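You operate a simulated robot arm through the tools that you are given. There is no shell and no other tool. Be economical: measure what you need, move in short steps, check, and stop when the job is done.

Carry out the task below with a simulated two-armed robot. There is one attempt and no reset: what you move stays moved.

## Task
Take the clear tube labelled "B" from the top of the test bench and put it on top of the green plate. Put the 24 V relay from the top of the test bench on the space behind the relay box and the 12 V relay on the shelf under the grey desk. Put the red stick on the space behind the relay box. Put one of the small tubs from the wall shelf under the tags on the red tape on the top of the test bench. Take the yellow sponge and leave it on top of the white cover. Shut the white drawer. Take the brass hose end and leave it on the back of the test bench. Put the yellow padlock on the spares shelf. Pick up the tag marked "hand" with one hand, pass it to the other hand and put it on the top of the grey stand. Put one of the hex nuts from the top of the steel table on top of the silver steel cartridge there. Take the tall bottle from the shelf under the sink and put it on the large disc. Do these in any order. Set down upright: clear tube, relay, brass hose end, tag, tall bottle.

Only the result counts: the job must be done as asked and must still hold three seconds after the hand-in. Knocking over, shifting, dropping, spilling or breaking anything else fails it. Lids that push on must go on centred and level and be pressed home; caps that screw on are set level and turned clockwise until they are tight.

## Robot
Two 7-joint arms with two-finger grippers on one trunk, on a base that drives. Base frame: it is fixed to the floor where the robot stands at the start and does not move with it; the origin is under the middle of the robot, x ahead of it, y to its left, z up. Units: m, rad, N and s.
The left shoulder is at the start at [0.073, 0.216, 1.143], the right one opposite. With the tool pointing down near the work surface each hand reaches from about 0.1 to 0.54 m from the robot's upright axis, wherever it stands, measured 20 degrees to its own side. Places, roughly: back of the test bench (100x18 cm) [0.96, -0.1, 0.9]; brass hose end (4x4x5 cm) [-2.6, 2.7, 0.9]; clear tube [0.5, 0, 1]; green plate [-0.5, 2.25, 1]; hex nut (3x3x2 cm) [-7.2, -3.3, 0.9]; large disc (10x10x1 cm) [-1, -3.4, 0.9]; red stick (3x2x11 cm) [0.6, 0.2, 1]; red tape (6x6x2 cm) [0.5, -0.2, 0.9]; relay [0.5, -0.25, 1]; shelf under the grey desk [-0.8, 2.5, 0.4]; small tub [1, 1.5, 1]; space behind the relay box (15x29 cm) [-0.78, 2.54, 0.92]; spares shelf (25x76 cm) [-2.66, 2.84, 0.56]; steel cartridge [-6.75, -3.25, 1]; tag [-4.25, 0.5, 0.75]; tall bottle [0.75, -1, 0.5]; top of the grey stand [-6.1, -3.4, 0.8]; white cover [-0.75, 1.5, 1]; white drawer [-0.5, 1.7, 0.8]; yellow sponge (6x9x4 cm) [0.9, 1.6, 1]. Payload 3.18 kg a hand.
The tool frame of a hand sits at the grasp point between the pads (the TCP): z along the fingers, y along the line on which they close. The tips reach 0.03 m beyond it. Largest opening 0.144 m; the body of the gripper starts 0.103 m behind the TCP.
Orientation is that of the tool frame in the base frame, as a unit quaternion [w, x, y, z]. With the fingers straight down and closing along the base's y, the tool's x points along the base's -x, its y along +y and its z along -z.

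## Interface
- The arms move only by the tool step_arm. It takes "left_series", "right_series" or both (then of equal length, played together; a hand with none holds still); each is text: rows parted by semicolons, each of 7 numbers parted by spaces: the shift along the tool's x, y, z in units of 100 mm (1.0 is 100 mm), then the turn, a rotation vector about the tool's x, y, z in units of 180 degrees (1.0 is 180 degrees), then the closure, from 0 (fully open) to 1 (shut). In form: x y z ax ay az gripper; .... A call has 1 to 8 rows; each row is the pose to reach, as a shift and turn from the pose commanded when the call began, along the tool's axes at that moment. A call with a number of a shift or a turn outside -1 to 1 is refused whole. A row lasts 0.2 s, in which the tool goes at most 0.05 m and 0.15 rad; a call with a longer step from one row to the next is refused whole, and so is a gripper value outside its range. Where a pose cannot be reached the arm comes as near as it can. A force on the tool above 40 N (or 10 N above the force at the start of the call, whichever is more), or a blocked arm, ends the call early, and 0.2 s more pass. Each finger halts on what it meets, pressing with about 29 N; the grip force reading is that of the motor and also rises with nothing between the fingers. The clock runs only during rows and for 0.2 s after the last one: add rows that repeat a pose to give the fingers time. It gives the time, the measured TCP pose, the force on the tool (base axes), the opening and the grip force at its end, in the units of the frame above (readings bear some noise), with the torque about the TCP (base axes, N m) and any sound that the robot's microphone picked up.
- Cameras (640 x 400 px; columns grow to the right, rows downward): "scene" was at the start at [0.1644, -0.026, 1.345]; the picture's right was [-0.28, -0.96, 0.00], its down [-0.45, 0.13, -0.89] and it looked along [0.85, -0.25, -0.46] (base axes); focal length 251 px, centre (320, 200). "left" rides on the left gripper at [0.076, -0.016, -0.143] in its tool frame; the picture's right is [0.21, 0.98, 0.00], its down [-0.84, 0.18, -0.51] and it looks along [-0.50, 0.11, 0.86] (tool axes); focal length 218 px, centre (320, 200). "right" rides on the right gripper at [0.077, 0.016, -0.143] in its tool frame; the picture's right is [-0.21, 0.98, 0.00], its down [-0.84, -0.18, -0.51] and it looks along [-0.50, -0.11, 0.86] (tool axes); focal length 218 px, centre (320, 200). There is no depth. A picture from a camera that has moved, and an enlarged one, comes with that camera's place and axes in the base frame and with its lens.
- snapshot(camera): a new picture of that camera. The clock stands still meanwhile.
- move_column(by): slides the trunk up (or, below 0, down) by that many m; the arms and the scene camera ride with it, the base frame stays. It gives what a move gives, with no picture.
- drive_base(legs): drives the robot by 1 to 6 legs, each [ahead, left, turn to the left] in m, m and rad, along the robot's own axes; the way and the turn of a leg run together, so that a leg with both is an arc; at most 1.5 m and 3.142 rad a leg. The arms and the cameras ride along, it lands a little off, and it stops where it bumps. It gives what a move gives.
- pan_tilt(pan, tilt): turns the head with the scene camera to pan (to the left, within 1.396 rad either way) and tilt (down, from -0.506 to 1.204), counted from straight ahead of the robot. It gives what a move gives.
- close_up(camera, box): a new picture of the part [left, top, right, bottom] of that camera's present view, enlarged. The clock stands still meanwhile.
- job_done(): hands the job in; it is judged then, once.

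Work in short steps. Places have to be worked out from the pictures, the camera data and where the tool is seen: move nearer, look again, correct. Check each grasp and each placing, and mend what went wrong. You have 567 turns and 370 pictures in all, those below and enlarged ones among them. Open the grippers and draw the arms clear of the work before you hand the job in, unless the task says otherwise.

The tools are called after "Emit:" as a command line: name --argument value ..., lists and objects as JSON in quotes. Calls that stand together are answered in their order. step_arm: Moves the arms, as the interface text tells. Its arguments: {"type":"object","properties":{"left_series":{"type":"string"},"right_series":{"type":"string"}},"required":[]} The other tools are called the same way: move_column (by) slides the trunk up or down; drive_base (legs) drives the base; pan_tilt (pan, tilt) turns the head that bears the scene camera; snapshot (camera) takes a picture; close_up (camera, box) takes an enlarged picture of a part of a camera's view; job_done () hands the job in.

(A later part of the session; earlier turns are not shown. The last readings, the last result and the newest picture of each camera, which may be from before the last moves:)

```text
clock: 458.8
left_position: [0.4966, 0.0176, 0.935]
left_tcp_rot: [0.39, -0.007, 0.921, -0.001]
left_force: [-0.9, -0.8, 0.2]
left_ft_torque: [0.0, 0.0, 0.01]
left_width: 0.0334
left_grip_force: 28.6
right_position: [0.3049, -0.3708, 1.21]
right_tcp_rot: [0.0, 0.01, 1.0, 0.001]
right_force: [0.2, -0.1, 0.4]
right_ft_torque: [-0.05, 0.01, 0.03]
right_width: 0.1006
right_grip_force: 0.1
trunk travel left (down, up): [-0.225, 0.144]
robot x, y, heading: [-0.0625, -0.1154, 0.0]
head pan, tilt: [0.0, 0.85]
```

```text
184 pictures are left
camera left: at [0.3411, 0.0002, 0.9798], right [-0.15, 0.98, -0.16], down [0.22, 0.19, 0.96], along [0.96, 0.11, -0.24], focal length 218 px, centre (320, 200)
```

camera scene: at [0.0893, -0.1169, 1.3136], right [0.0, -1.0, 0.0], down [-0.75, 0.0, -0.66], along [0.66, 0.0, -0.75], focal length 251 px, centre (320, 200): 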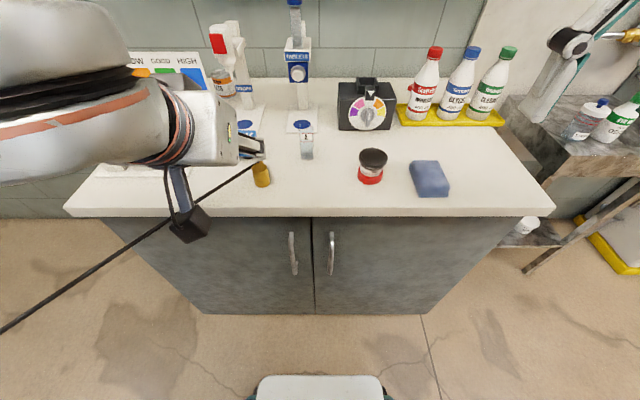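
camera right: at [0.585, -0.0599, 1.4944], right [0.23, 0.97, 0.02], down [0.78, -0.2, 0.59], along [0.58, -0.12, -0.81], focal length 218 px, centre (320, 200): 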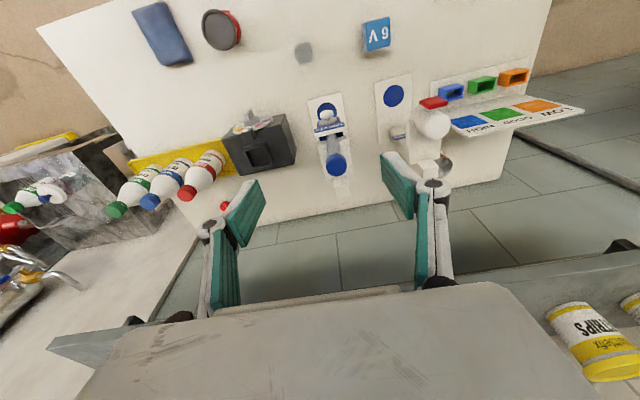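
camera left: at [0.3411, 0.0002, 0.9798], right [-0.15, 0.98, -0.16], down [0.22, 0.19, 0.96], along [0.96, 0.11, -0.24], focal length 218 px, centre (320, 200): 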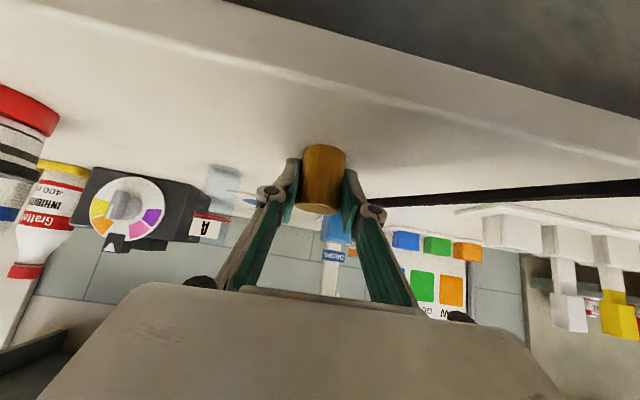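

It is regripped, with the TCP 35 mm above the bench. I lift, then shift the base so the left hand lines up with y≈-0.23.

Emit:
step_arm --left_series "-0.33 0 -0.33 0 0 0 1; -0.66 0 -0.66 0 0 0 1; -1 0 -1 0 0 0 1"

Emit:
step_arm --left_series "-0.25 0 -0.25 0 0 0 1; -0.45 0 -0.4 0 0 0 1"

Emit:
drive_base --legs '[[0, -0.245, 0]]'

Emit:
step_arm --left_series "-0.3 0 0.35 0 0 0 1; -0.6 0 0.7 0 0 0 1; -0.8 0 0.95 0 0 0 1"

Emit:
snapshot --camera "left"

Emit:
snapshot --camera "scene"

```text
clock: 459.6
left_position: [0.4957, 0.0186, 1.0792]
left_tcp_rot: [0.39, -0.006, 0.921, -0.002]
left_force: [-0.4, -0.2, -0.7]
left_ft_torque: [-0.01, 0.03, 0.01]
left_width: 0.0332
left_grip_force: 29.2
right_position: [0.304, -0.3712, 1.21]
right_tcp_rot: [0.001, 0.01, 1.0, 0.001]
right_force: [-1.3, -0.3, 0.6]
right_ft_torque: [0.0, -0.04, 0.06]
right_width: 0.1008
right_grip_force: 0.1
trunk travel left (down, up): [-0.225, 0.144]
robot x, y, heading: [-0.0681, -0.1206, -0.003]
head pan, tilt: [0.0, 0.85]
```

```text
clock: 460.2
left_position: [0.499, 0.0186, 1.1368]
left_tcp_rot: [0.389, -0.005, 0.921, -0.002]
left_force: [0.4, -0.9, -1.4]
left_ft_torque: [0.03, 0.0, 0.0]
left_width: 0.0334
left_grip_force: 29.1
right_position: [0.3044, -0.3711, 1.2093]
right_tcp_rot: [0.0, 0.011, 1.0, 0.001]
right_force: [-0.4, 0.6, -0.9]
right_ft_torque: [0.02, 0.06, -0.04]
right_width: 0.1008
right_grip_force: 0.1
trunk travel left (down, up): [-0.225, 0.144]
robot x, y, heading: [-0.0642, -0.1176, 0.004]
head pan, tilt: [0.0, 0.85]
```

```text
clock: 462.9
left_position: [0.4988, -0.2261, 1.1378]
left_tcp_rot: [0.39, -0.005, 0.921, -0.002]
left_force: [0.0, 0.4, -0.6]
left_ft_torque: [0.0, 0.01, 0.02]
left_width: 0.0331
left_grip_force: 29.1
right_position: [0.3029, -0.6178, 1.2087]
right_tcp_rot: [0.0, 0.011, 1.0, 0.001]
right_force: [-0.4, -0.7, -0.3]
right_ft_torque: [0.0, -0.04, 0.01]
right_width: 0.1009
right_grip_force: 0.0
trunk travel left (down, up): [-0.225, 0.144]
robot x, y, heading: [-0.0663, -0.3576, 0.0]
head pan, tilt: [0.0, 0.85]
```

```text
clock: 463.7
left_position: [0.623, -0.2259, 1.1278]
left_tcp_rot: [0.389, -0.005, 0.921, -0.002]
left_force: [-0.4, -0.6, -1.9]
left_ft_torque: [-0.04, 0.06, 0.02]
left_width: 0.0333
left_grip_force: 29.0
right_position: [0.3042, -0.6163, 1.2088]
right_tcp_rot: [0.0, 0.011, 1.0, 0.0]
right_force: [0.3, 1.1, -0.1]
right_ft_torque: [-0.02, 0.02, 0.03]
right_width: 0.1009
right_grip_force: 0.0
trunk travel left (down, up): [-0.225, 0.144]
robot x, y, heading: [-0.0666, -0.3626, -0.0]
head pan, tilt: [0.0, 0.85]
```

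```text
183 pictures are left
camera left: at [0.4664, -0.2423, 1.172], right [-0.15, 0.98, -0.16], down [0.22, 0.19, 0.96], along [0.96, 0.11, -0.25], focal length 218 px, centre (320, 200)
```

left: 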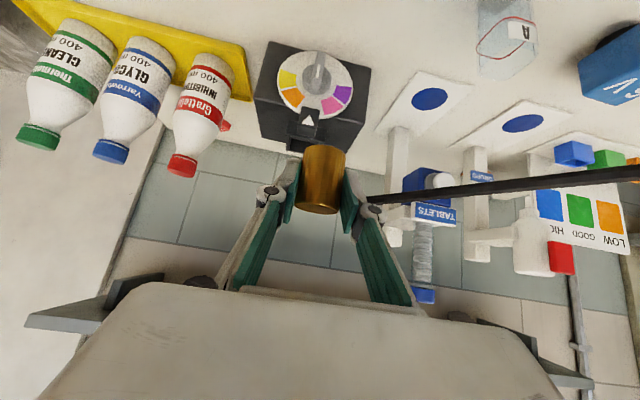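

```text
182 pictures are left
camera scene: at [0.0898, -0.3611, 1.3134], right [0.0, -1.0, 0.0], down [-0.75, 0.0, -0.66], along [0.66, 0.0, -0.75], focal length 251 px, centre (320, 200)
```

scene: 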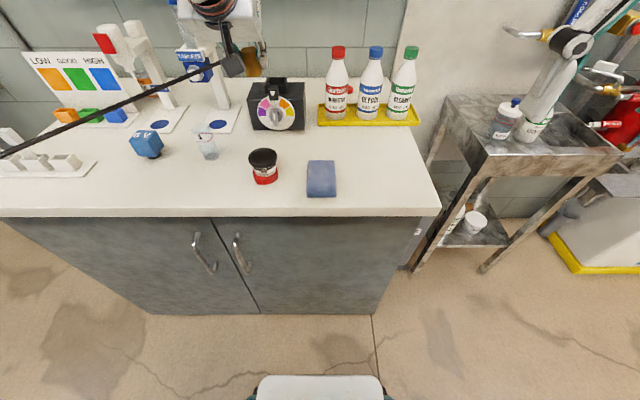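

The path over the black box is clear. I drive 0.19 m ahead, then stretch the arm forward over the back strip.

Emit:
drive_base --legs '[[0.19, 0, 0]]'

Emit:
step_arm --left_series "-0.3 0 0.35 0 0 0 1; -0.6 0 0.65 0 0 0 1; -0.95 0 0.98 0 0 0 1"

Emit:
snapshot --camera "left"

Emit:
pan_tilt --pan 0.1 --tilt 0.5

Emit:
snapshot --camera "scene"

```text
clock: 465.3
left_position: [0.8149, -0.2272, 1.1287]
left_tcp_rot: [0.389, -0.004, 0.921, -0.003]
left_force: [-0.4, 0.9, -1.6]
left_ft_torque: [-0.01, 0.01, 0.01]
left_width: 0.0334
left_grip_force: 28.7
right_position: [0.4944, -0.6173, 1.2086]
right_tcp_rot: [0.0, 0.012, 1.0, 0.0]
right_force: [0.1, 0.0, -0.2]
right_ft_torque: [0.01, 0.03, -0.04]
right_width: 0.1006
right_grip_force: 0.0
trunk travel left (down, up): [-0.225, 0.144]
robot x, y, heading: [0.1273, -0.3611, -0.003]
head pan, tilt: [0.0, 0.85]
```

```text
clock: 466.1
left_position: [0.9519, -0.2251, 1.1261]
left_tcp_rot: [0.39, -0.005, 0.921, -0.002]
left_force: [1.2, -0.4, -1.7]
left_ft_torque: [-0.02, 0.02, -0.02]
left_width: 0.0336
left_grip_force: 28.4
right_position: [0.4956, -0.6189, 1.2086]
right_tcp_rot: [-0.002, 0.011, 1.0, 0.0]
right_force: [0.0, 1.1, -0.5]
right_ft_torque: [-0.01, 0.04, 0.01]
right_width: 0.1007
right_grip_force: 0.1
trunk travel left (down, up): [-0.225, 0.144]
robot x, y, heading: [0.1254, -0.3634, -0.004]
head pan, tilt: [0.0, 0.85]
```

```text
181 pictures are left
camera left: at [0.795, -0.2431, 1.1707], right [-0.15, 0.98, -0.16], down [0.22, 0.19, 0.96], along [0.96, 0.11, -0.25], focal length 218 px, centre (320, 200)
```

left: 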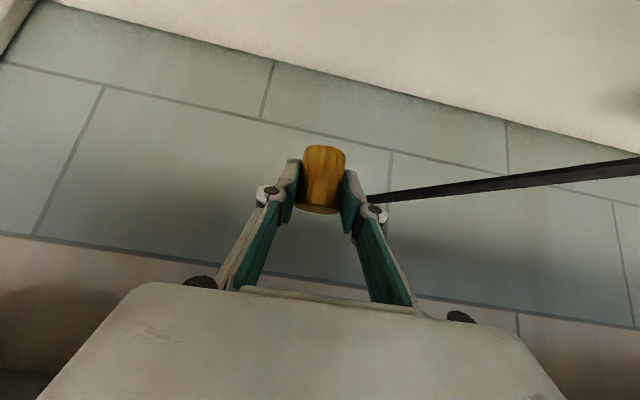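

```text
clock: 466.9
left_position: [0.9504, -0.2262, 1.1277]
left_tcp_rot: [0.39, -0.005, 0.921, -0.002]
left_force: [-0.1, 0.0, -0.7]
left_ft_torque: [-0.02, 0.01, 0.01]
left_width: 0.0333
left_grip_force: 28.8
right_position: [0.4947, -0.6166, 1.2097]
right_tcp_rot: [0.0, 0.013, 1.0, 0.0]
right_force: [0.2, -1.1, 1.2]
right_ft_torque: [0.01, 0.02, -0.02]
right_width: 0.1011
right_grip_force: 0.1
trunk travel left (down, up): [-0.225, 0.144]
robot x, y, heading: [0.1258, -0.3645, -0.002]
head pan, tilt: [0.099, 0.499]
```

```text
180 pictures are left
camera scene: at [0.2927, -0.353, 1.3434], right [0.1, -1.0, 0.0], down [-0.48, -0.05, -0.88], along [0.87, 0.08, -0.48], focal length 251 px, centre (320, 200)
```

scene: 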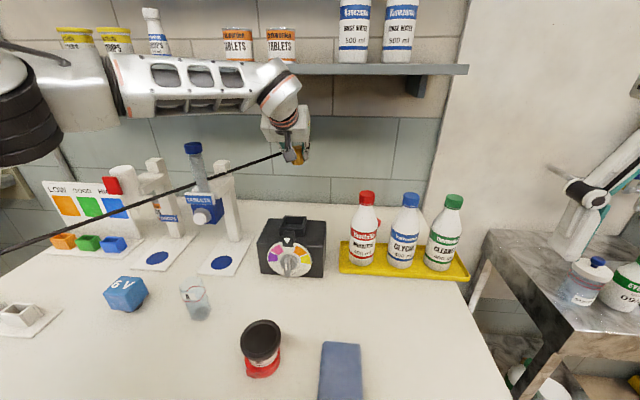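

The back edge of the bench is at x≈1.07, so x≈0.95 is right. I lower straight down in two stages.

Emit:
step_arm --left_series "0.3 0 0.28 0 0 0 1; 0.6 0 0.57 0 0 0 1; 0.86 0 0.83 0 0 0 1"

Emit:
snapshot --camera "left"

Emit:
close_up --camera "scene" --box '[200, 80, 400, 290]'

```text
clock: 467.7
left_position: [0.9488, -0.2256, 1.0082]
left_tcp_rot: [0.389, -0.006, 0.921, -0.003]
left_force: [0.5, -0.1, -0.9]
left_ft_torque: [0.0, 0.05, 0.0]
left_width: 0.0334
left_grip_force: 28.9
right_position: [0.4949, -0.6166, 1.21]
right_tcp_rot: [0.0, 0.012, 1.0, 0.001]
right_force: [-0.3, -0.3, 0.1]
right_ft_torque: [0.01, 0.04, -0.02]
right_width: 0.1008
right_grip_force: 0.1
trunk travel left (down, up): [-0.225, 0.144]
robot x, y, heading: [0.1227, -0.3617, 0.002]
head pan, tilt: [0.099, 0.499]
```

```text
179 pictures are left
camera left: at [0.7931, -0.2427, 1.0519], right [-0.15, 0.98, -0.16], down [0.22, 0.19, 0.96], along [0.96, 0.11, -0.25], focal length 218 px, centre (320, 200)
```

left: 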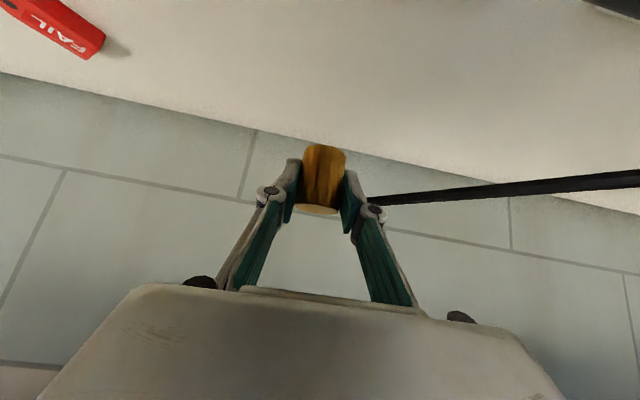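

```text
1.90 times, centred on (300, 185) of scene
camera zoom: at [0.2935, -0.3527, 1.3433], right [0.1, -1.0, 0.0], down [-0.48, -0.05, -0.88], along [0.87, 0.08, -0.48], focal length 478 px, centre (358, 229)
```

zoom: 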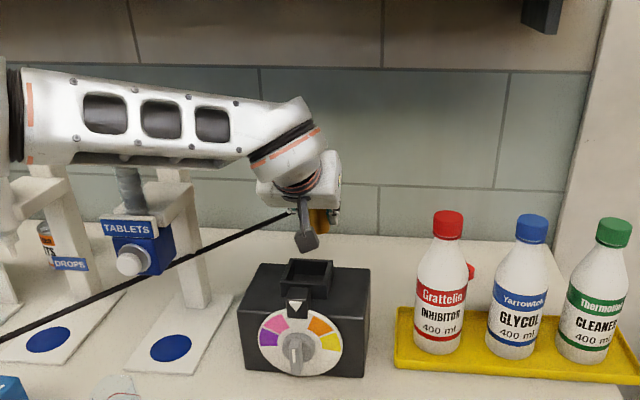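

The hand's camera hangs right above the black box's hopper, so lowering here would hit it. I rise 3 cm and go 6 cm further back, to x≈1.01, so the camera clears the box.

Emit:
step_arm --left_series "-0.22 0 -0.2 0 0 0 1; -0.4 0 -0.02 0 0 0 1; -0.6 0 0.2 0 0 0 1; -0.64 0 0.24 0 0 0 1"

Emit:
snapshot --camera "left"

Emit:
snapshot --camera "right"

```text
clock: 468.7
left_position: [1.0111, -0.2252, 1.0381]
left_tcp_rot: [0.391, -0.005, 0.921, -0.002]
left_force: [0.5, -0.6, -1.0]
left_ft_torque: [0.04, 0.01, 0.01]
left_width: 0.0334
left_grip_force: 29.0
right_position: [0.4941, -0.617, 1.2091]
right_tcp_rot: [0.001, 0.013, 1.0, 0.0]
right_force: [-0.1, 0.1, -0.1]
right_ft_torque: [0.0, 0.0, 0.02]
right_width: 0.1008
right_grip_force: 0.0
trunk travel left (down, up): [-0.225, 0.144]
robot x, y, heading: [0.1242, -0.3609, 0.001]
head pan, tilt: [0.099, 0.499]
```

```text
177 pictures are left
camera left: at [0.8543, -0.2419, 1.0827], right [-0.15, 0.98, -0.16], down [0.22, 0.19, 0.96], along [0.96, 0.11, -0.24], focal length 218 px, centre (320, 200)
```

left: 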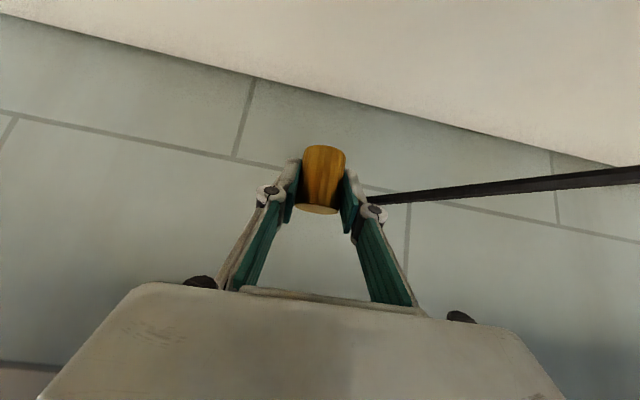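

```text
176 pictures are left
camera right: at [0.4194, -0.5993, 1.3526], right [0.23, 0.97, 0.0], down [0.84, -0.2, 0.51], along [0.49, -0.12, -0.86], focal length 218 px, centre (320, 200)
```

right: 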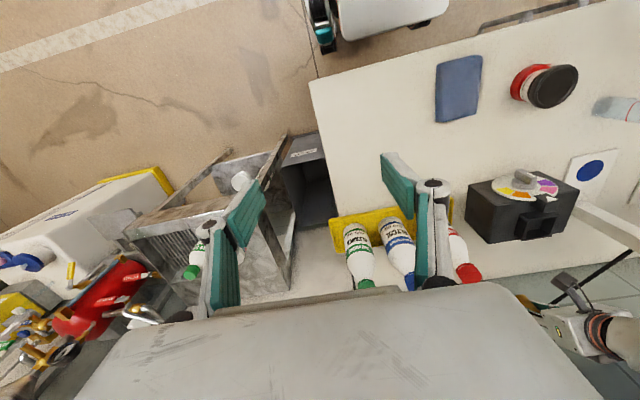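

The camera is now behind the box. I lower to contact in small steps.

Emit:
step_arm --left_series "0.2 0 0.19 0 0 0 1; 0.4 0 0.38 0 0 0 1; 0.55 0 0.53 0 0 0 1; 0.62 0 0.6 0 0 0 1; 0.67 0 0.65 0 0 0 1; 0.71 0 0.69 0 0 0 1; 0.75 0 0.73 0 0 0 1"

Emit:
snapshot --camera "left"

```text
clock: 470.3
left_position: [1.0119, -0.2268, 0.9344]
left_tcp_rot: [0.39, -0.006, 0.921, -0.002]
left_force: [0.0, 0.3, 4.6]
left_ft_torque: [0.06, 0.0, 0.02]
left_width: 0.0333
left_grip_force: 29.2
right_position: [0.4947, -0.6162, 1.2097]
right_tcp_rot: [0.0, 0.012, 1.0, -0.001]
right_force: [-0.1, 0.2, -0.1]
right_ft_torque: [0.0, 0.01, 0.02]
right_width: 0.1008
right_grip_force: 0.1
trunk travel left (down, up): [-0.225, 0.144]
robot x, y, heading: [0.1248, -0.36, -0.005]
head pan, tilt: [0.099, 0.499]
```

```text
175 pictures are left
camera left: at [0.8549, -0.244, 0.979], right [-0.15, 0.98, -0.16], down [0.22, 0.19, 0.96], along [0.96, 0.11, -0.24], focal length 218 px, centre (320, 200)
```

left: 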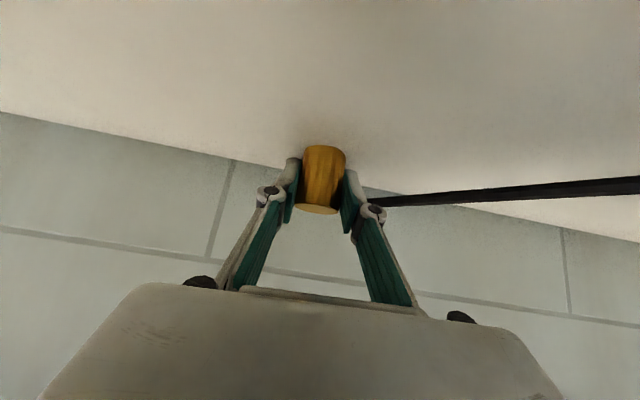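

Contact has begun and the brass is upright. I release and withdraw: up and slightly back first, then along the path I came.

Emit:
step_arm --left_series "0.01 0 0.01 0 0 0 0.85; 0.01 0 0.01 0 0 0 0.6; 0.01 0 0.01 0 0 0 0.6; -0.2 0 -0.25 0 0 0 0.6; -0.45 0 -0.5 0 0 0 0.6; -0.7 0 -0.75 0 0 0 0.6; -0.95 0 -1 0 0 0 0.6"

Emit:
snapshot --camera "left"

```text
clock: 471.9
left_position: [1.0047, -0.2261, 1.0731]
left_tcp_rot: [0.39, -0.005, 0.921, -0.002]
left_force: [0.2, -0.8, 0.4]
left_ft_torque: [0.03, -0.05, -0.01]
left_width: 0.0579
left_grip_force: 0.0
right_position: [0.4939, -0.6162, 1.2104]
right_tcp_rot: [0.001, 0.012, 1.0, 0.0]
right_force: [-0.9, -0.3, -0.3]
right_ft_torque: [-0.01, 0.0, -0.01]
right_width: 0.1007
right_grip_force: 0.1
trunk travel left (down, up): [-0.225, 0.144]
robot x, y, heading: [0.1259, -0.3586, -0.005]
head pan, tilt: [0.099, 0.499]
```

```text
174 pictures are left
camera left: at [0.8484, -0.2428, 1.1175], right [-0.15, 0.98, -0.16], down [0.22, 0.19, 0.96], along [0.96, 0.11, -0.24], focal length 218 px, centre (320, 200)
```

left: 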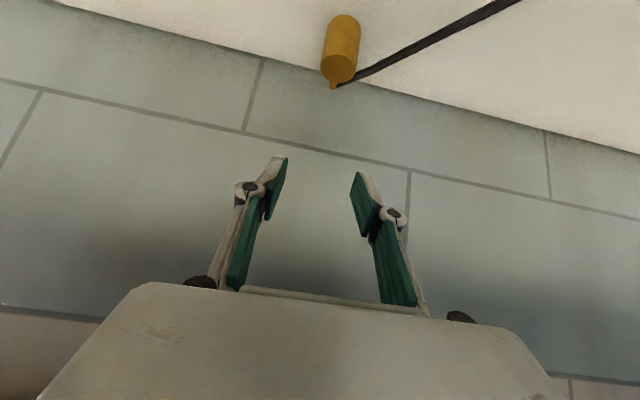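

The brass hose end stands upright on the bench's back. I retract over the box, back off, and go look under the sink for the tall bottle.

Emit:
step_arm --left_series "-0.3 0 -0.3 0 0 0 0.6; -0.35 0 -0.35 0 0 0 0.6"

Emit:
drive_base --legs '[[-0.4, 0, 0], [0, -0.65, 0]]'

Emit:
pan_tilt --pan 0 --tilt 0.65

Emit:
snapshot --camera "scene"

```text
clock: 472.5
left_position: [1.0055, -0.2247, 1.1209]
left_tcp_rot: [0.389, -0.004, 0.921, -0.004]
left_force: [0.3, -0.2, 0.2]
left_ft_torque: [-0.01, 0.02, 0.01]
left_width: 0.0576
left_grip_force: 0.0
right_position: [0.4951, -0.6174, 1.21]
right_tcp_rot: [0.0, 0.012, 1.0, 0.0]
right_force: [0.2, -0.3, 0.1]
right_ft_torque: [-0.02, 0.02, 0.02]
right_width: 0.1009
right_grip_force: 0.0
trunk travel left (down, up): [-0.225, 0.144]
robot x, y, heading: [0.1277, -0.3596, -0.002]
head pan, tilt: [0.099, 0.499]
```

```text
clock: 480.8
left_position: [0.602, -0.8796, 1.1207]
left_tcp_rot: [0.39, -0.005, 0.921, -0.003]
left_force: [0.4, 0.1, 1.2]
left_ft_torque: [0.0, -0.01, 0.01]
left_width: 0.0576
left_grip_force: 0.0
right_position: [0.0927, -1.2707, 1.2094]
right_tcp_rot: [0.001, 0.012, 1.0, 0.001]
right_force: [0.2, 0.7, 1.2]
right_ft_torque: [0.04, -0.02, 0.0]
right_width: 0.1008
right_grip_force: 0.0
trunk travel left (down, up): [-0.225, 0.144]
robot x, y, heading: [-0.2793, -1.0147, -0.002]
head pan, tilt: [0.099, 0.499]
```

```text
clock: 481.5
left_position: [0.6018, -0.8793, 1.1196]
left_tcp_rot: [0.39, -0.004, 0.921, -0.003]
left_force: [-0.5, 0.2, 0.3]
left_ft_torque: [0.0, 0.0, 0.03]
left_width: 0.0574
left_grip_force: 0.1
right_position: [0.0918, -1.2707, 1.2102]
right_tcp_rot: [0.001, 0.012, 1.0, 0.0]
right_force: [-0.1, 0.5, 0.3]
right_ft_torque: [-0.03, 0.0, 0.0]
right_width: 0.1007
right_grip_force: 0.0
trunk travel left (down, up): [-0.225, 0.144]
robot x, y, heading: [-0.278, -1.0156, 0.001]
head pan, tilt: [0.0, 0.649]
```

```text
173 pictures are left
camera scene: at [-0.1138, -1.0161, 1.3302], right [0.0, -1.0, 0.0], down [-0.6, 0.0, -0.8], along [0.8, 0.0, -0.6], focal length 251 px, centre (320, 200)
```

scene: 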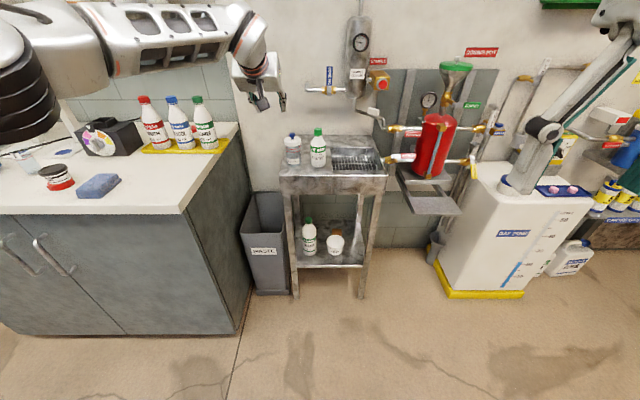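

Emit:
close_up --camera "scene" --box '[250, 110, 450, 310]'

Emit:
snapshot --camera "left"

```text
2.00 times, centred on (350, 210) of scene
camera zoom: at [-0.1138, -1.0161, 1.3302], right [0.0, -1.0, 0.0], down [-0.6, 0.0, -0.8], along [0.8, 0.0, -0.6], focal length 502 px, centre (260, 180)
```

zoom: 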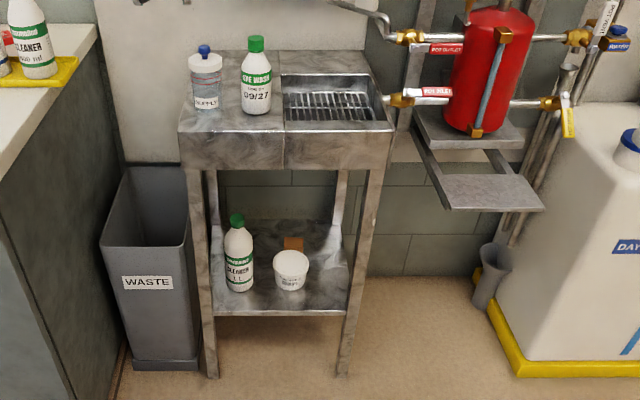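

```text
171 pictures are left
camera left: at [0.4456, -0.8958, 1.1657], right [-0.15, 0.98, -0.16], down [0.22, 0.19, 0.96], along [0.96, 0.11, -0.24], focal length 218 px, centre (320, 200)
```

left: 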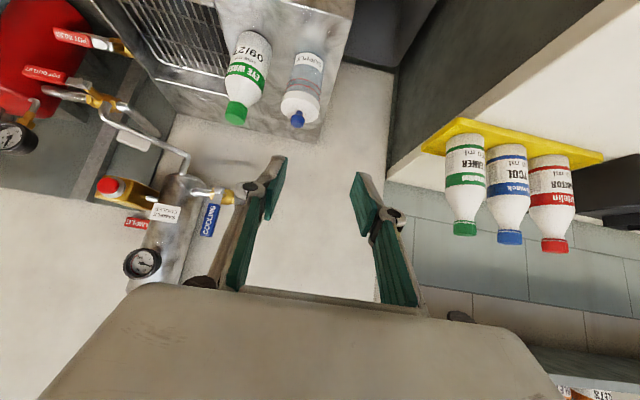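

The tall bottle (green cap, "CLEANER") stands on the shelf under the sink near (0.70, -0.967), close to the table's left leg. I'll approach turned about 0.4 rad so the hand clears the leg. I move the base out and lower the left hand with more tilt.

Emit:
drive_base --legs '[[-0.2, 0, 0], [0, -0.5, 0], [0, 0, 0.4]]'

Emit:
step_arm --left_series "0.3 0 0.2 0 -0.03 0 0.3; 0.6 0 0.45 0 -0.06 0 0.2; 0.9 0 0.7 0 -0.08 0 0.2"

Emit:
step_arm --left_series "0.35 0 0.2 0 0 0 0.2; 0.7 0 0.4 0 0 0 0.2; 1 0 0.57 0 0 0 0.2"

Emit:
step_arm --left_series "0.35 0 0.2 0 0 0 0.2; 0.7 0 0.4 0 0 0 0.2; 1 0 0.57 0 0 0 0.2"

```text
clock: 488.8
left_position: [0.2813, -1.051, 1.1195]
left_tcp_rot: [0.383, -0.185, 0.902, 0.073]
left_force: [0.6, 0.3, -0.4]
left_ft_torque: [-0.02, -0.03, -0.02]
left_width: 0.0576
left_grip_force: 0.1
right_position: [-0.038, -1.6107, 1.2098]
right_tcp_rot: [0.001, -0.186, 0.983, 0.0]
right_force: [0.0, -0.1, -0.6]
right_ft_torque: [-0.04, -0.01, 0.0]
right_width: 0.1005
right_grip_force: 0.1
trunk travel left (down, up): [-0.225, 0.144]
robot x, y, heading: [-0.4748, -1.5209, 0.393]
head pan, tilt: [0.0, 0.649]
```

```text
clock: 489.6
left_position: [0.2717, -1.0554, 1.0047]
left_tcp_rot: [0.493, -0.175, 0.847, 0.096]
left_force: [-0.2, 0.9, 0.1]
left_ft_torque: [-0.01, 0.04, 0.01]
left_width: 0.115
left_grip_force: 0.0
right_position: [-0.0364, -1.61, 1.2098]
right_tcp_rot: [0.0, -0.185, 0.983, 0.0]
right_force: [0.4, -0.1, 0.4]
right_ft_torque: [-0.03, 0.04, 0.03]
right_width: 0.1012
right_grip_force: 0.0
trunk travel left (down, up): [-0.225, 0.144]
robot x, y, heading: [-0.4794, -1.5159, 0.395]
head pan, tilt: [0.0, 0.649]
```

```text
clock: 490.4
left_position: [0.2712, -1.0572, 0.8926]
left_tcp_rot: [0.493, -0.175, 0.847, 0.097]
left_force: [-0.2, 0.3, 0.2]
left_ft_torque: [0.01, 0.01, 0.02]
left_width: 0.1151
left_grip_force: 0.1
right_position: [-0.0357, -1.6097, 1.2094]
right_tcp_rot: [0.001, -0.186, 0.983, -0.001]
right_force: [-0.6, -0.9, 0.2]
right_ft_torque: [-0.04, 0.0, -0.02]
right_width: 0.1008
right_grip_force: 0.0
trunk travel left (down, up): [-0.225, 0.144]
robot x, y, heading: [-0.4771, -1.5163, 0.395]
head pan, tilt: [0.0, 0.649]
```

```text
clock: 491.2
left_position: [0.2709, -1.0588, 0.7763]
left_tcp_rot: [0.493, -0.176, 0.847, 0.098]
left_force: [0.1, 0.1, 1.7]
left_ft_torque: [-0.03, 0.0, 0.0]
left_width: 0.1151
left_grip_force: 0.1
right_position: [-0.0362, -1.6091, 1.2089]
right_tcp_rot: [-0.001, -0.186, 0.983, 0.001]
right_force: [-0.1, 0.3, 0.7]
right_ft_torque: [0.0, 0.05, 0.01]
right_width: 0.1008
right_grip_force: 0.0
trunk travel left (down, up): [-0.225, 0.144]
robot x, y, heading: [-0.4732, -1.5155, 0.391]
head pan, tilt: [0.0, 0.649]
```

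Emit:
step_arm --left_series "0.35 0 0.2 0 0 0 0.2; 0.7 0 0.4 0 0 0 0.2; 1 0 0.57 0 0 0 0.2"

Emit:
step_arm --left_series "0.35 0 0.2 0 0 0 0.2; 0.7 0 0.4 0 0 0 0.2; 1 0 0.57 0 0 0 0.2"

Emit:
snapshot --camera "left"

Emit:
snapshot --camera "scene"

```text
clock: 492.0
left_position: [0.2719, -1.0596, 0.6627]
left_tcp_rot: [0.493, -0.176, 0.846, 0.097]
left_force: [0.5, 1.1, 0.6]
left_ft_torque: [-0.03, 0.08, 0.01]
left_width: 0.115
left_grip_force: 0.0
right_position: [-0.037, -1.6108, 1.2079]
right_tcp_rot: [0.0, -0.186, 0.982, 0.001]
right_force: [0.1, 0.6, -1.4]
right_ft_torque: [-0.01, 0.05, 0.01]
right_width: 0.1007
right_grip_force: 0.0
trunk travel left (down, up): [-0.225, 0.144]
robot x, y, heading: [-0.4755, -1.5145, 0.396]
head pan, tilt: [0.0, 0.649]
```

```text
clock: 493.0
left_position: [0.2475, -1.007, 0.6306]
left_tcp_rot: [0.506, -0.202, 0.831, 0.112]
left_force: [-0.1, 0.5, -0.1]
left_ft_torque: [0.04, -0.03, 0.03]
left_width: 0.1152
left_grip_force: 0.0
left hand out of reach, approached as far as the arm can: row 1, 2, 3
right_position: [-0.0381, -1.6102, 1.2106]
right_tcp_rot: [0.001, -0.186, 0.983, 0.0]
right_force: [0.3, 0.7, 0.5]
right_ft_torque: [-0.01, -0.02, -0.01]
right_width: 0.1007
right_grip_force: 0.1
trunk travel left (down, up): [-0.225, 0.144]
robot x, y, heading: [-0.4792, -1.5149, 0.396]
head pan, tilt: [0.0, 0.649]
stopped in row 3 (left hand): the arm was blocked; the commanded pose is now the measured one
```

```text
170 pictures are left
camera left: at [0.1086, -1.0941, 0.6299], right [-0.52, 0.83, -0.2], down [-0.14, 0.15, 0.98], along [0.84, 0.54, 0.04], focal length 218 px, centre (320, 200)
```

left: 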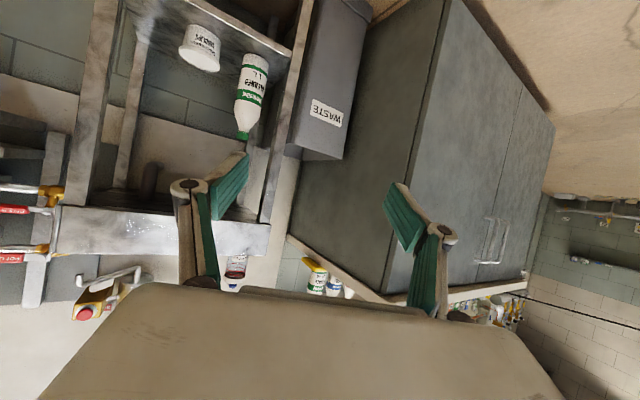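

```text
169 pictures are left
camera scene: at [-0.3262, -1.454, 1.3303], right [0.38, -0.92, 0.0], down [-0.56, -0.23, -0.8], along [0.74, 0.31, -0.6], focal length 251 px, centre (320, 200)
```

scene: 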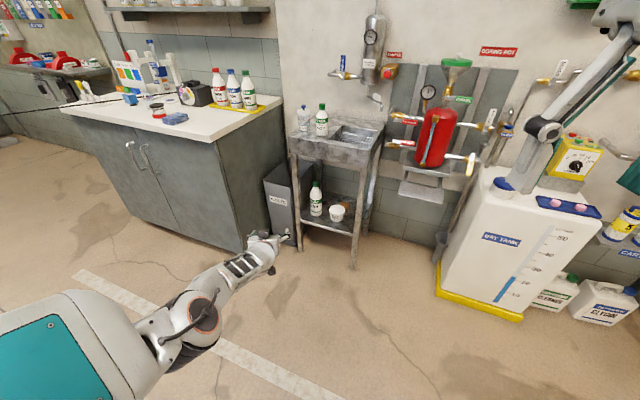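

The arm hits a joint limit this low. I lower the trunk instead and see.

Emit:
step_arm --left_series "-0.3 0 -0.1 0 0 0 0.2; -0.6 0 -0.2 0 0 0 0.2"

Emit:
move_column --by -0.16

Emit:
snapshot --camera "left"

```text
clock: 493.6
left_position: [0.2772, -1.0091, 0.6757]
left_tcp_rot: [0.505, -0.197, 0.833, 0.107]
left_force: [-0.2, -0.7, 0.6]
left_ft_torque: [0.01, 0.0, -0.01]
left_width: 0.1153
left_grip_force: 0.0
left hand out of reach, approached as far as the arm can: row 1, 2
right_position: [-0.0375, -1.6097, 1.2109]
right_tcp_rot: [0.001, -0.186, 0.983, 0.0]
right_force: [1.0, 0.3, 0.1]
right_ft_torque: [0.0, -0.05, 0.01]
right_width: 0.1009
right_grip_force: 0.0
trunk travel left (down, up): [-0.225, 0.144]
robot x, y, heading: [-0.482, -1.5169, 0.394]
head pan, tilt: [0.0, 0.649]
```

```text
clock: 495.4
left_position: [0.0519, -1.1026, 0.1616]
left_tcp_rot: [0.271, -0.215, 0.936, 0.069]
left_force: [-0.4, 0.1, -0.5]
left_ft_torque: [-0.01, 0.06, 0.0]
left_width: 0.1153
left_grip_force: 0.0
right_position: [-0.0392, -1.6116, 1.05]
right_tcp_rot: [0.001, -0.185, 0.983, -0.001]
right_force: [0.4, -0.3, 0.1]
right_ft_torque: [0.06, -0.05, -0.01]
right_width: 0.1007
right_grip_force: 0.0
trunk travel left (down, up): [-0.065, 0.304]
robot x, y, heading: [-0.4775, -1.5157, 0.394]
head pan, tilt: [0.0, 0.649]
```

```text
168 pictures are left
camera left: at [-0.0676, -1.1801, 0.2409], right [-0.59, 0.8, -0.1], down [0.32, 0.34, 0.88], along [0.74, 0.49, -0.46], focal length 218 px, centre (320, 200)
```

left: 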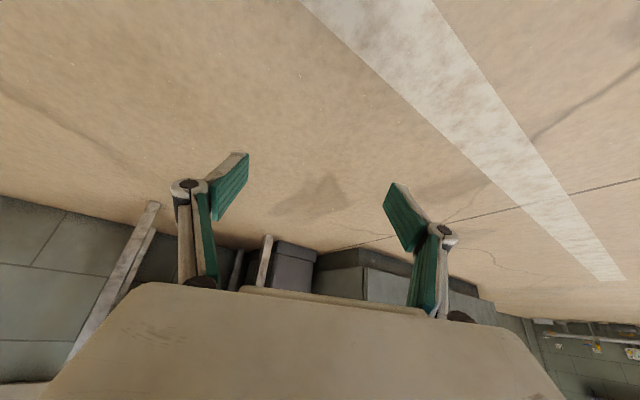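

The arm followed the trunk's lean and went low. I bring the hand up and forward again while tilting it back to about 60°.

Emit:
step_arm --left_series "-0.25 0 -0.11 0 -0.039 0 0.2; -0.5 0 -0.22 0 -0.078 0 0.2; -0.75 0 -0.34 0 -0.117 0 0.2; -1 0 -0.45 0 -0.156 0 0.2"

Emit:
step_arm --left_series "-0.33 0 0 0 0 0 0.2; -0.66 0 0 0 0 0 0.2; -1 0 0 0 0 0 0.2"

Emit:
step_arm --left_series "-0.33 0 0 0 0 0 0.2; -0.66 0 0 0 0 0 0.2; -1 0 0 0 0 0 0.2"

```text
clock: 496.6
left_position: [0.1008, -1.0703, 0.2159]
left_tcp_rot: [0.362, -0.228, 0.889, 0.163]
left_force: [-0.9, -0.3, 0.8]
left_ft_torque: [-0.03, -0.01, -0.01]
left_width: 0.1152
left_grip_force: 0.1
left hand out of reach, approached as far as the arm can: row 1, 2, 3, 4
right_position: [-0.0388, -1.6094, 1.0502]
right_tcp_rot: [0.0, -0.185, 0.983, 0.0]
right_force: [-0.6, 0.3, 0.0]
right_ft_torque: [0.01, -0.01, 0.03]
right_width: 0.1008
right_grip_force: 0.1
trunk travel left (down, up): [-0.065, 0.304]
robot x, y, heading: [-0.4754, -1.5142, 0.39]
head pan, tilt: [0.0, 0.649]
stopped in row 4 (left hand): the arm was blocked; the commanded pose is now the measured one
```

```text
clock: 497.4
left_position: [0.169, -1.0508, 0.2664]
left_tcp_rot: [0.361, -0.225, 0.891, 0.159]
left_force: [0.8, -0.1, -0.1]
left_ft_torque: [-0.01, -0.02, -0.01]
left_width: 0.1152
left_grip_force: 0.0
left hand out of reach, approached as far as the arm can: row 1, 2, 3
right_position: [-0.0369, -1.6109, 1.0487]
right_tcp_rot: [0.001, -0.184, 0.983, -0.001]
right_force: [0.5, -0.4, -0.3]
right_ft_torque: [0.0, -0.02, -0.02]
right_width: 0.1007
right_grip_force: 0.1
trunk travel left (down, up): [-0.065, 0.304]
robot x, y, heading: [-0.4763, -1.5154, 0.389]
head pan, tilt: [0.0, 0.649]
```

```text
clock: 498.2
left_position: [0.2375, -1.0208, 0.3367]
left_tcp_rot: [0.362, -0.224, 0.89, 0.16]
left_force: [-0.3, 0.0, -0.5]
left_ft_torque: [0.0, 0.03, 0.02]
left_width: 0.1153
left_grip_force: 0.0
left hand out of reach, approached as far as the arm can: row 1, 2, 3
right_position: [-0.0378, -1.6108, 1.0503]
right_tcp_rot: [0.001, -0.185, 0.983, 0.0]
right_force: [-1.1, -0.1, 0.4]
right_ft_torque: [0.0, -0.05, 0.03]
right_width: 0.1005
right_grip_force: 0.2
trunk travel left (down, up): [-0.065, 0.304]
robot x, y, heading: [-0.4786, -1.5149, 0.394]
head pan, tilt: [0.0, 0.649]
```

Emit:
step_arm --left_series "-0.2 0.03 -0.17 0.015 -0.02 -0.002 0.2; -0.4 0.06 -0.34 0.03 -0.04 -0.003 0.2; -0.6 0.09 -0.51 0.045 -0.06 -0.005 0.2; -0.8 0.12 -0.68 0.061 -0.08 -0.006 0.2"

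Emit:
snapshot --camera "left"

Emit:
snapshot --camera "scene"

```text
clock: 499.2
left_position: [0.3025, -1.0148, 0.3956]
left_tcp_rot: [0.475, -0.183, 0.855, 0.105]
left_force: [0.0, -0.8, 0.2]
left_ft_torque: [0.04, -0.04, 0.09]
left_width: 0.1156
left_grip_force: 0.1
left hand out of reach, approached as far as the arm can: row 1, 2, 3, 4
right_position: [-0.0367, -1.6109, 1.0503]
right_tcp_rot: [0.0, -0.185, 0.983, 0.0]
right_force: [1.0, 0.4, 0.0]
right_ft_torque: [-0.05, -0.01, -0.01]
right_width: 0.1006
right_grip_force: 0.1
trunk travel left (down, up): [-0.065, 0.304]
robot x, y, heading: [-0.4799, -1.5186, 0.393]
head pan, tilt: [0.0, 0.649]
```

```text
167 pictures are left
camera left: at [0.1608, -1.0972, 0.4065], right [-0.5, 0.85, -0.17], down [-0.06, 0.16, 0.98], along [0.86, 0.51, -0.03], focal length 218 px, centre (320, 200)
```

left: 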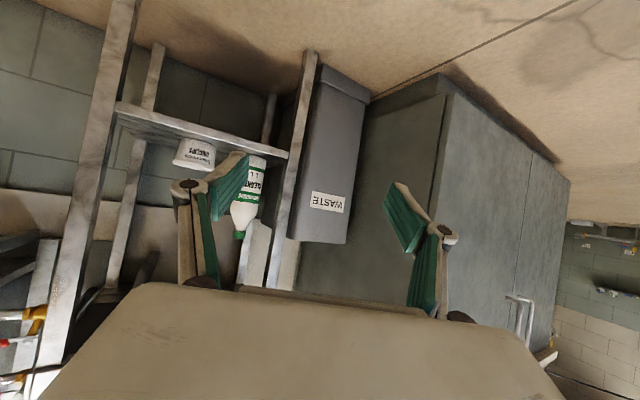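

```text
166 pictures are left
camera scene: at [-0.1785, -1.3933, 1.1416], right [0.38, -0.92, 0.0], down [-0.56, -0.23, -0.8], along [0.74, 0.3, -0.6], focal length 251 px, centre (320, 200)
```

scene: 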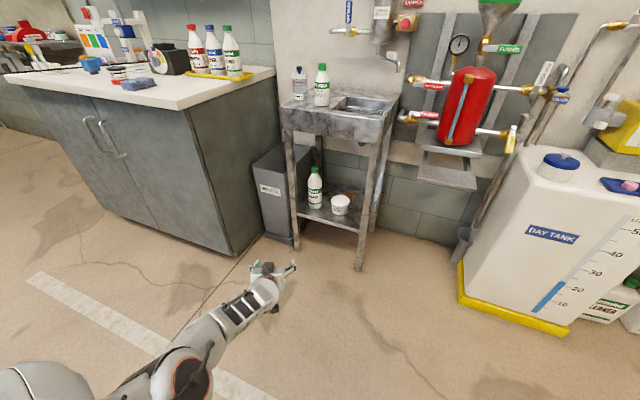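

I re-triangulate: the sink's shelf is at z≈0.31 and the bottle at (0.77, -0.965), 21 cm tall. A 40° approach clears the leg better, so I rotate and reposition the base.

Emit:
drive_base --legs '[[0, 0, 0.307], [0.16, -0.52, 0]]'

Emit:
step_arm --left_series "-0.15 0 -0.1 0 0 0 0.2; -0.25 0 -0.15 0 0 0 0.2"

Emit:
snapshot --camera "left"

Emit:
snapshot --camera "scene"

```text
clock: 505.2
left_position: [0.5699, -1.097, 0.3966]
left_tcp_rot: [0.454, -0.311, 0.816, 0.177]
left_force: [0.9, 0.0, -0.1]
left_ft_torque: [-0.02, 0.0, -0.04]
left_width: 0.1151
left_grip_force: 0.0
right_position: [0.4256, -1.7655, 1.0497]
right_tcp_rot: [0.0, -0.332, 0.943, 0.0]
right_force: [0.4, 0.7, 0.5]
right_ft_torque: [-0.03, -0.02, -0.03]
right_width: 0.101
right_grip_force: 0.0
trunk travel left (down, up): [-0.065, 0.304]
robot x, y, heading: [-0.0246, -1.8093, 0.699]
head pan, tilt: [0.0, 0.649]
```

```text
clock: 505.9
left_position: [0.5829, -1.0898, 0.4155]
left_tcp_rot: [0.454, -0.31, 0.817, 0.176]
left_force: [-0.2, 0.1, -0.1]
left_ft_torque: [0.02, -0.01, -0.06]
left_width: 0.1154
left_grip_force: 0.0
left hand out of reach, approached as far as the arm can: row 1, 2
right_position: [0.4257, -1.7662, 1.0502]
right_tcp_rot: [0.001, -0.333, 0.943, 0.0]
right_force: [0.7, 0.0, 0.2]
right_ft_torque: [-0.02, 0.01, 0.02]
right_width: 0.1009
right_grip_force: 0.0
trunk travel left (down, up): [-0.065, 0.304]
robot x, y, heading: [-0.0243, -1.8098, 0.696]
head pan, tilt: [0.0, 0.649]
```

```text
165 pictures are left
camera left: at [0.4728, -1.2105, 0.425], right [-0.74, 0.66, -0.17], down [-0.11, 0.14, 0.98], along [0.67, 0.74, -0.03], focal length 218 px, centre (320, 200)
```

left: 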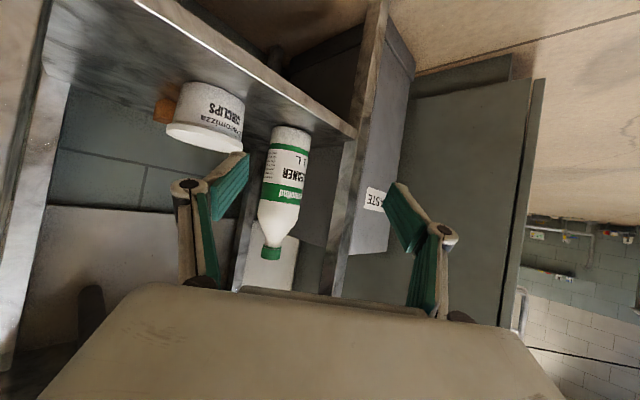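

```text
164 pictures are left
camera scene: at [0.2252, -1.6019, 1.1416], right [0.64, -0.77, 0.0], down [-0.46, -0.39, -0.8], along [0.61, 0.51, -0.6], focal length 251 px, centre (320, 200)
```

scene: 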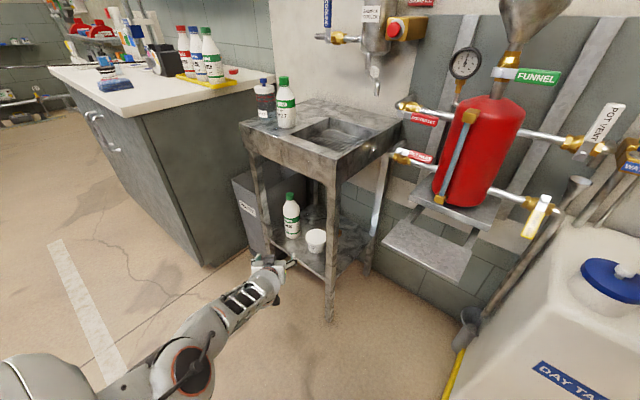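

The table's leg lies between the fingers' lines, so I must shift 4.4 cm to my right first. Then the hand axis points at the bottle with clearance, and I drive in partway.

Emit:
step_arm --left_series "0 -0.2 0 0 0 0 0.2; 0 -0.44 0 0 0 0 0.2; 0 -0.44 0 0 0 0 0.2"

Emit:
drive_base --legs '[[0.08, 0, 0]]'

Emit:
snapshot --camera "left"

```text
clock: 506.6
left_position: [0.603, -1.1227, 0.4202]
left_tcp_rot: [0.454, -0.31, 0.816, 0.176]
left_force: [0.1, -0.5, 0.2]
left_ft_torque: [-0.01, -0.01, -0.02]
left_width: 0.1153
left_grip_force: 0.1
left hand out of reach, approached as far as the arm can: row 1, 2, 3
right_position: [0.4247, -1.7657, 1.05]
right_tcp_rot: [0.0, -0.333, 0.943, 0.0]
right_force: [0.2, -0.4, -0.9]
right_ft_torque: [0.01, 0.03, -0.03]
right_width: 0.1009
right_grip_force: 0.0
trunk travel left (down, up): [-0.065, 0.304]
robot x, y, heading: [-0.0248, -1.8087, 0.695]
head pan, tilt: [0.0, 0.649]
```

```text
clock: 507.7
left_position: [0.663, -1.0716, 0.4199]
left_tcp_rot: [0.453, -0.31, 0.817, 0.176]
left_force: [0.0, -0.3, -0.3]
left_ft_torque: [-0.01, -0.02, -0.01]
left_width: 0.1152
left_grip_force: 0.1
right_position: [0.4859, -1.7151, 1.0499]
right_tcp_rot: [0.0, -0.333, 0.943, 0.0]
right_force: [0.5, -0.5, 0.7]
right_ft_torque: [-0.05, 0.01, 0.01]
right_width: 0.1008
right_grip_force: 0.2
trunk travel left (down, up): [-0.065, 0.304]
robot x, y, heading: [0.0392, -1.756, 0.695]
head pan, tilt: [0.0, 0.649]
```

```text
163 pictures are left
camera left: at [0.5524, -1.1914, 0.4299], right [-0.74, 0.66, -0.17], down [-0.11, 0.14, 0.98], along [0.67, 0.74, -0.03], focal length 218 px, centre (320, 200)
```

left: 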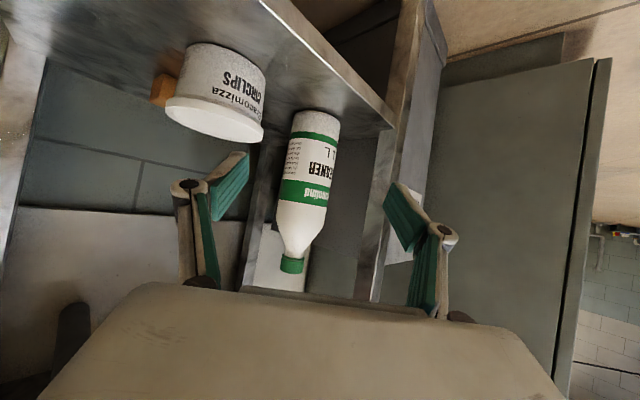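

The bottle is centred and the leg is clear of the right finger. I drive in the last 0.14 m.

Emit:
drive_base --legs '[[0.135, 0, 0]]'

Emit:
snapshot --camera "left"

Emit:
snapshot --camera "scene"

```text
clock: 509.0
left_position: [0.7664, -0.9847, 0.4193]
left_tcp_rot: [0.453, -0.311, 0.817, 0.176]
left_force: [-0.8, -0.8, 0.7]
left_ft_torque: [0.02, 0.01, 0.01]
left_width: 0.1149
left_grip_force: 0.1
right_position: [0.5887, -1.6283, 1.0491]
right_tcp_rot: [0.0, -0.332, 0.943, 0.0]
right_force: [0.5, 0.9, -0.1]
right_ft_torque: [-0.02, 0.04, 0.04]
right_width: 0.1008
right_grip_force: 0.1
trunk travel left (down, up): [-0.065, 0.304]
robot x, y, heading: [0.1442, -1.6681, 0.697]
head pan, tilt: [0.0, 0.649]
```

```text
162 pictures are left
camera left: at [0.6549, -1.1053, 0.4299], right [-0.74, 0.66, -0.17], down [-0.11, 0.14, 0.98], along [0.67, 0.74, -0.03], focal length 218 px, centre (320, 200)
```

left: 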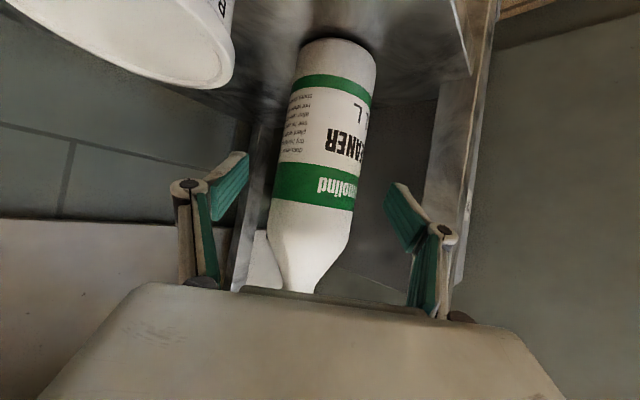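

```text
161 pictures are left
camera scene: at [0.389, -1.4642, 1.1415], right [0.64, -0.77, 0.0], down [-0.46, -0.39, -0.8], along [0.61, 0.51, -0.6], focal length 251 px, centre (320, 200)
```

scene: 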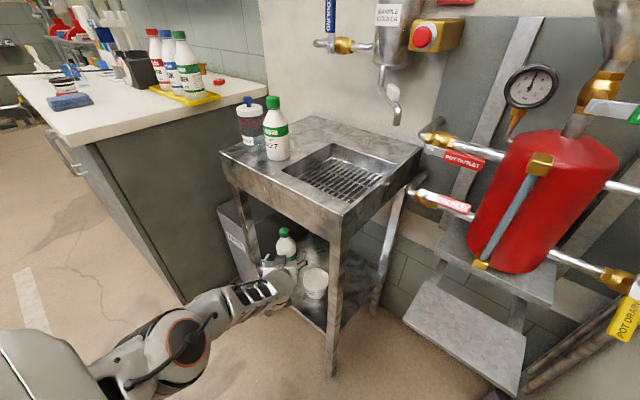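

I go 3 cm further and grip.

Emit:
drive_base --legs '[[0.03, 0, 0]]'

Emit:
step_arm --left_series "0 -0.04 0 0 0 0 0.3; 0 -0.04 0 0 0 0 0.6; 0 -0.04 0 0 0 0 1; 0 -0.04 0 0 0 0 1; 0 -0.04 0 0 0 0 1"

Emit:
snapshot --camera "left"

```text
clock: 509.8
left_position: [0.7882, -0.9655, 0.4205]
left_tcp_rot: [0.453, -0.311, 0.816, 0.177]
left_force: [0.2, -0.2, -0.3]
left_ft_torque: [0.05, -0.02, 0.03]
left_width: 0.1154
left_grip_force: 0.1
right_position: [0.6117, -1.611, 1.048]
right_tcp_rot: [0.0, -0.333, 0.943, 0.0]
right_force: [0.1, 0.1, 0.1]
right_ft_torque: [-0.03, 0.03, 0.0]
right_width: 0.1008
right_grip_force: 0.0
trunk travel left (down, up): [-0.065, 0.304]
robot x, y, heading: [0.166, -1.6539, 0.697]
head pan, tilt: [0.0, 0.649]
```

```text
clock: 511.0
left_position: [0.79, -0.9688, 0.4209]
left_tcp_rot: [0.454, -0.311, 0.816, 0.177]
left_force: [-1.9, 3.2, 0.9]
left_ft_torque: [0.19, -0.01, 0.03]
left_width: 0.07
left_grip_force: 28.7
right_position: [0.6115, -1.6092, 1.0506]
right_tcp_rot: [0.001, -0.333, 0.943, 0.001]
right_force: [0.4, -0.1, 0.3]
right_ft_torque: [0.01, 0.0, -0.01]
right_width: 0.1005
right_grip_force: 0.0
trunk travel left (down, up): [-0.065, 0.304]
robot x, y, heading: [0.164, -1.6519, 0.7]
head pan, tilt: [0.0, 0.649]
```

```text
160 pictures are left
camera left: at [0.68, -1.0886, 0.4307], right [-0.74, 0.65, -0.17], down [-0.11, 0.14, 0.98], along [0.67, 0.74, -0.03], focal length 218 px, centre (320, 200)
```

left: 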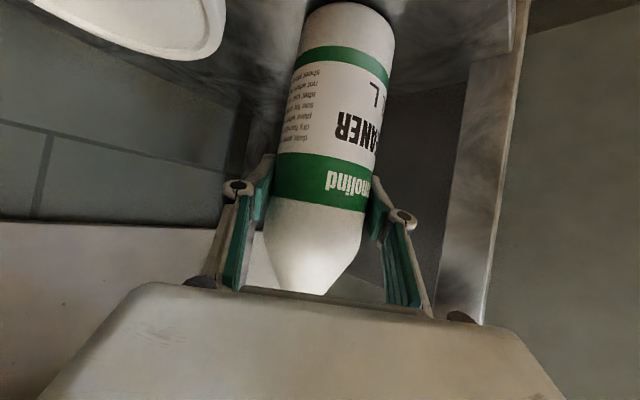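

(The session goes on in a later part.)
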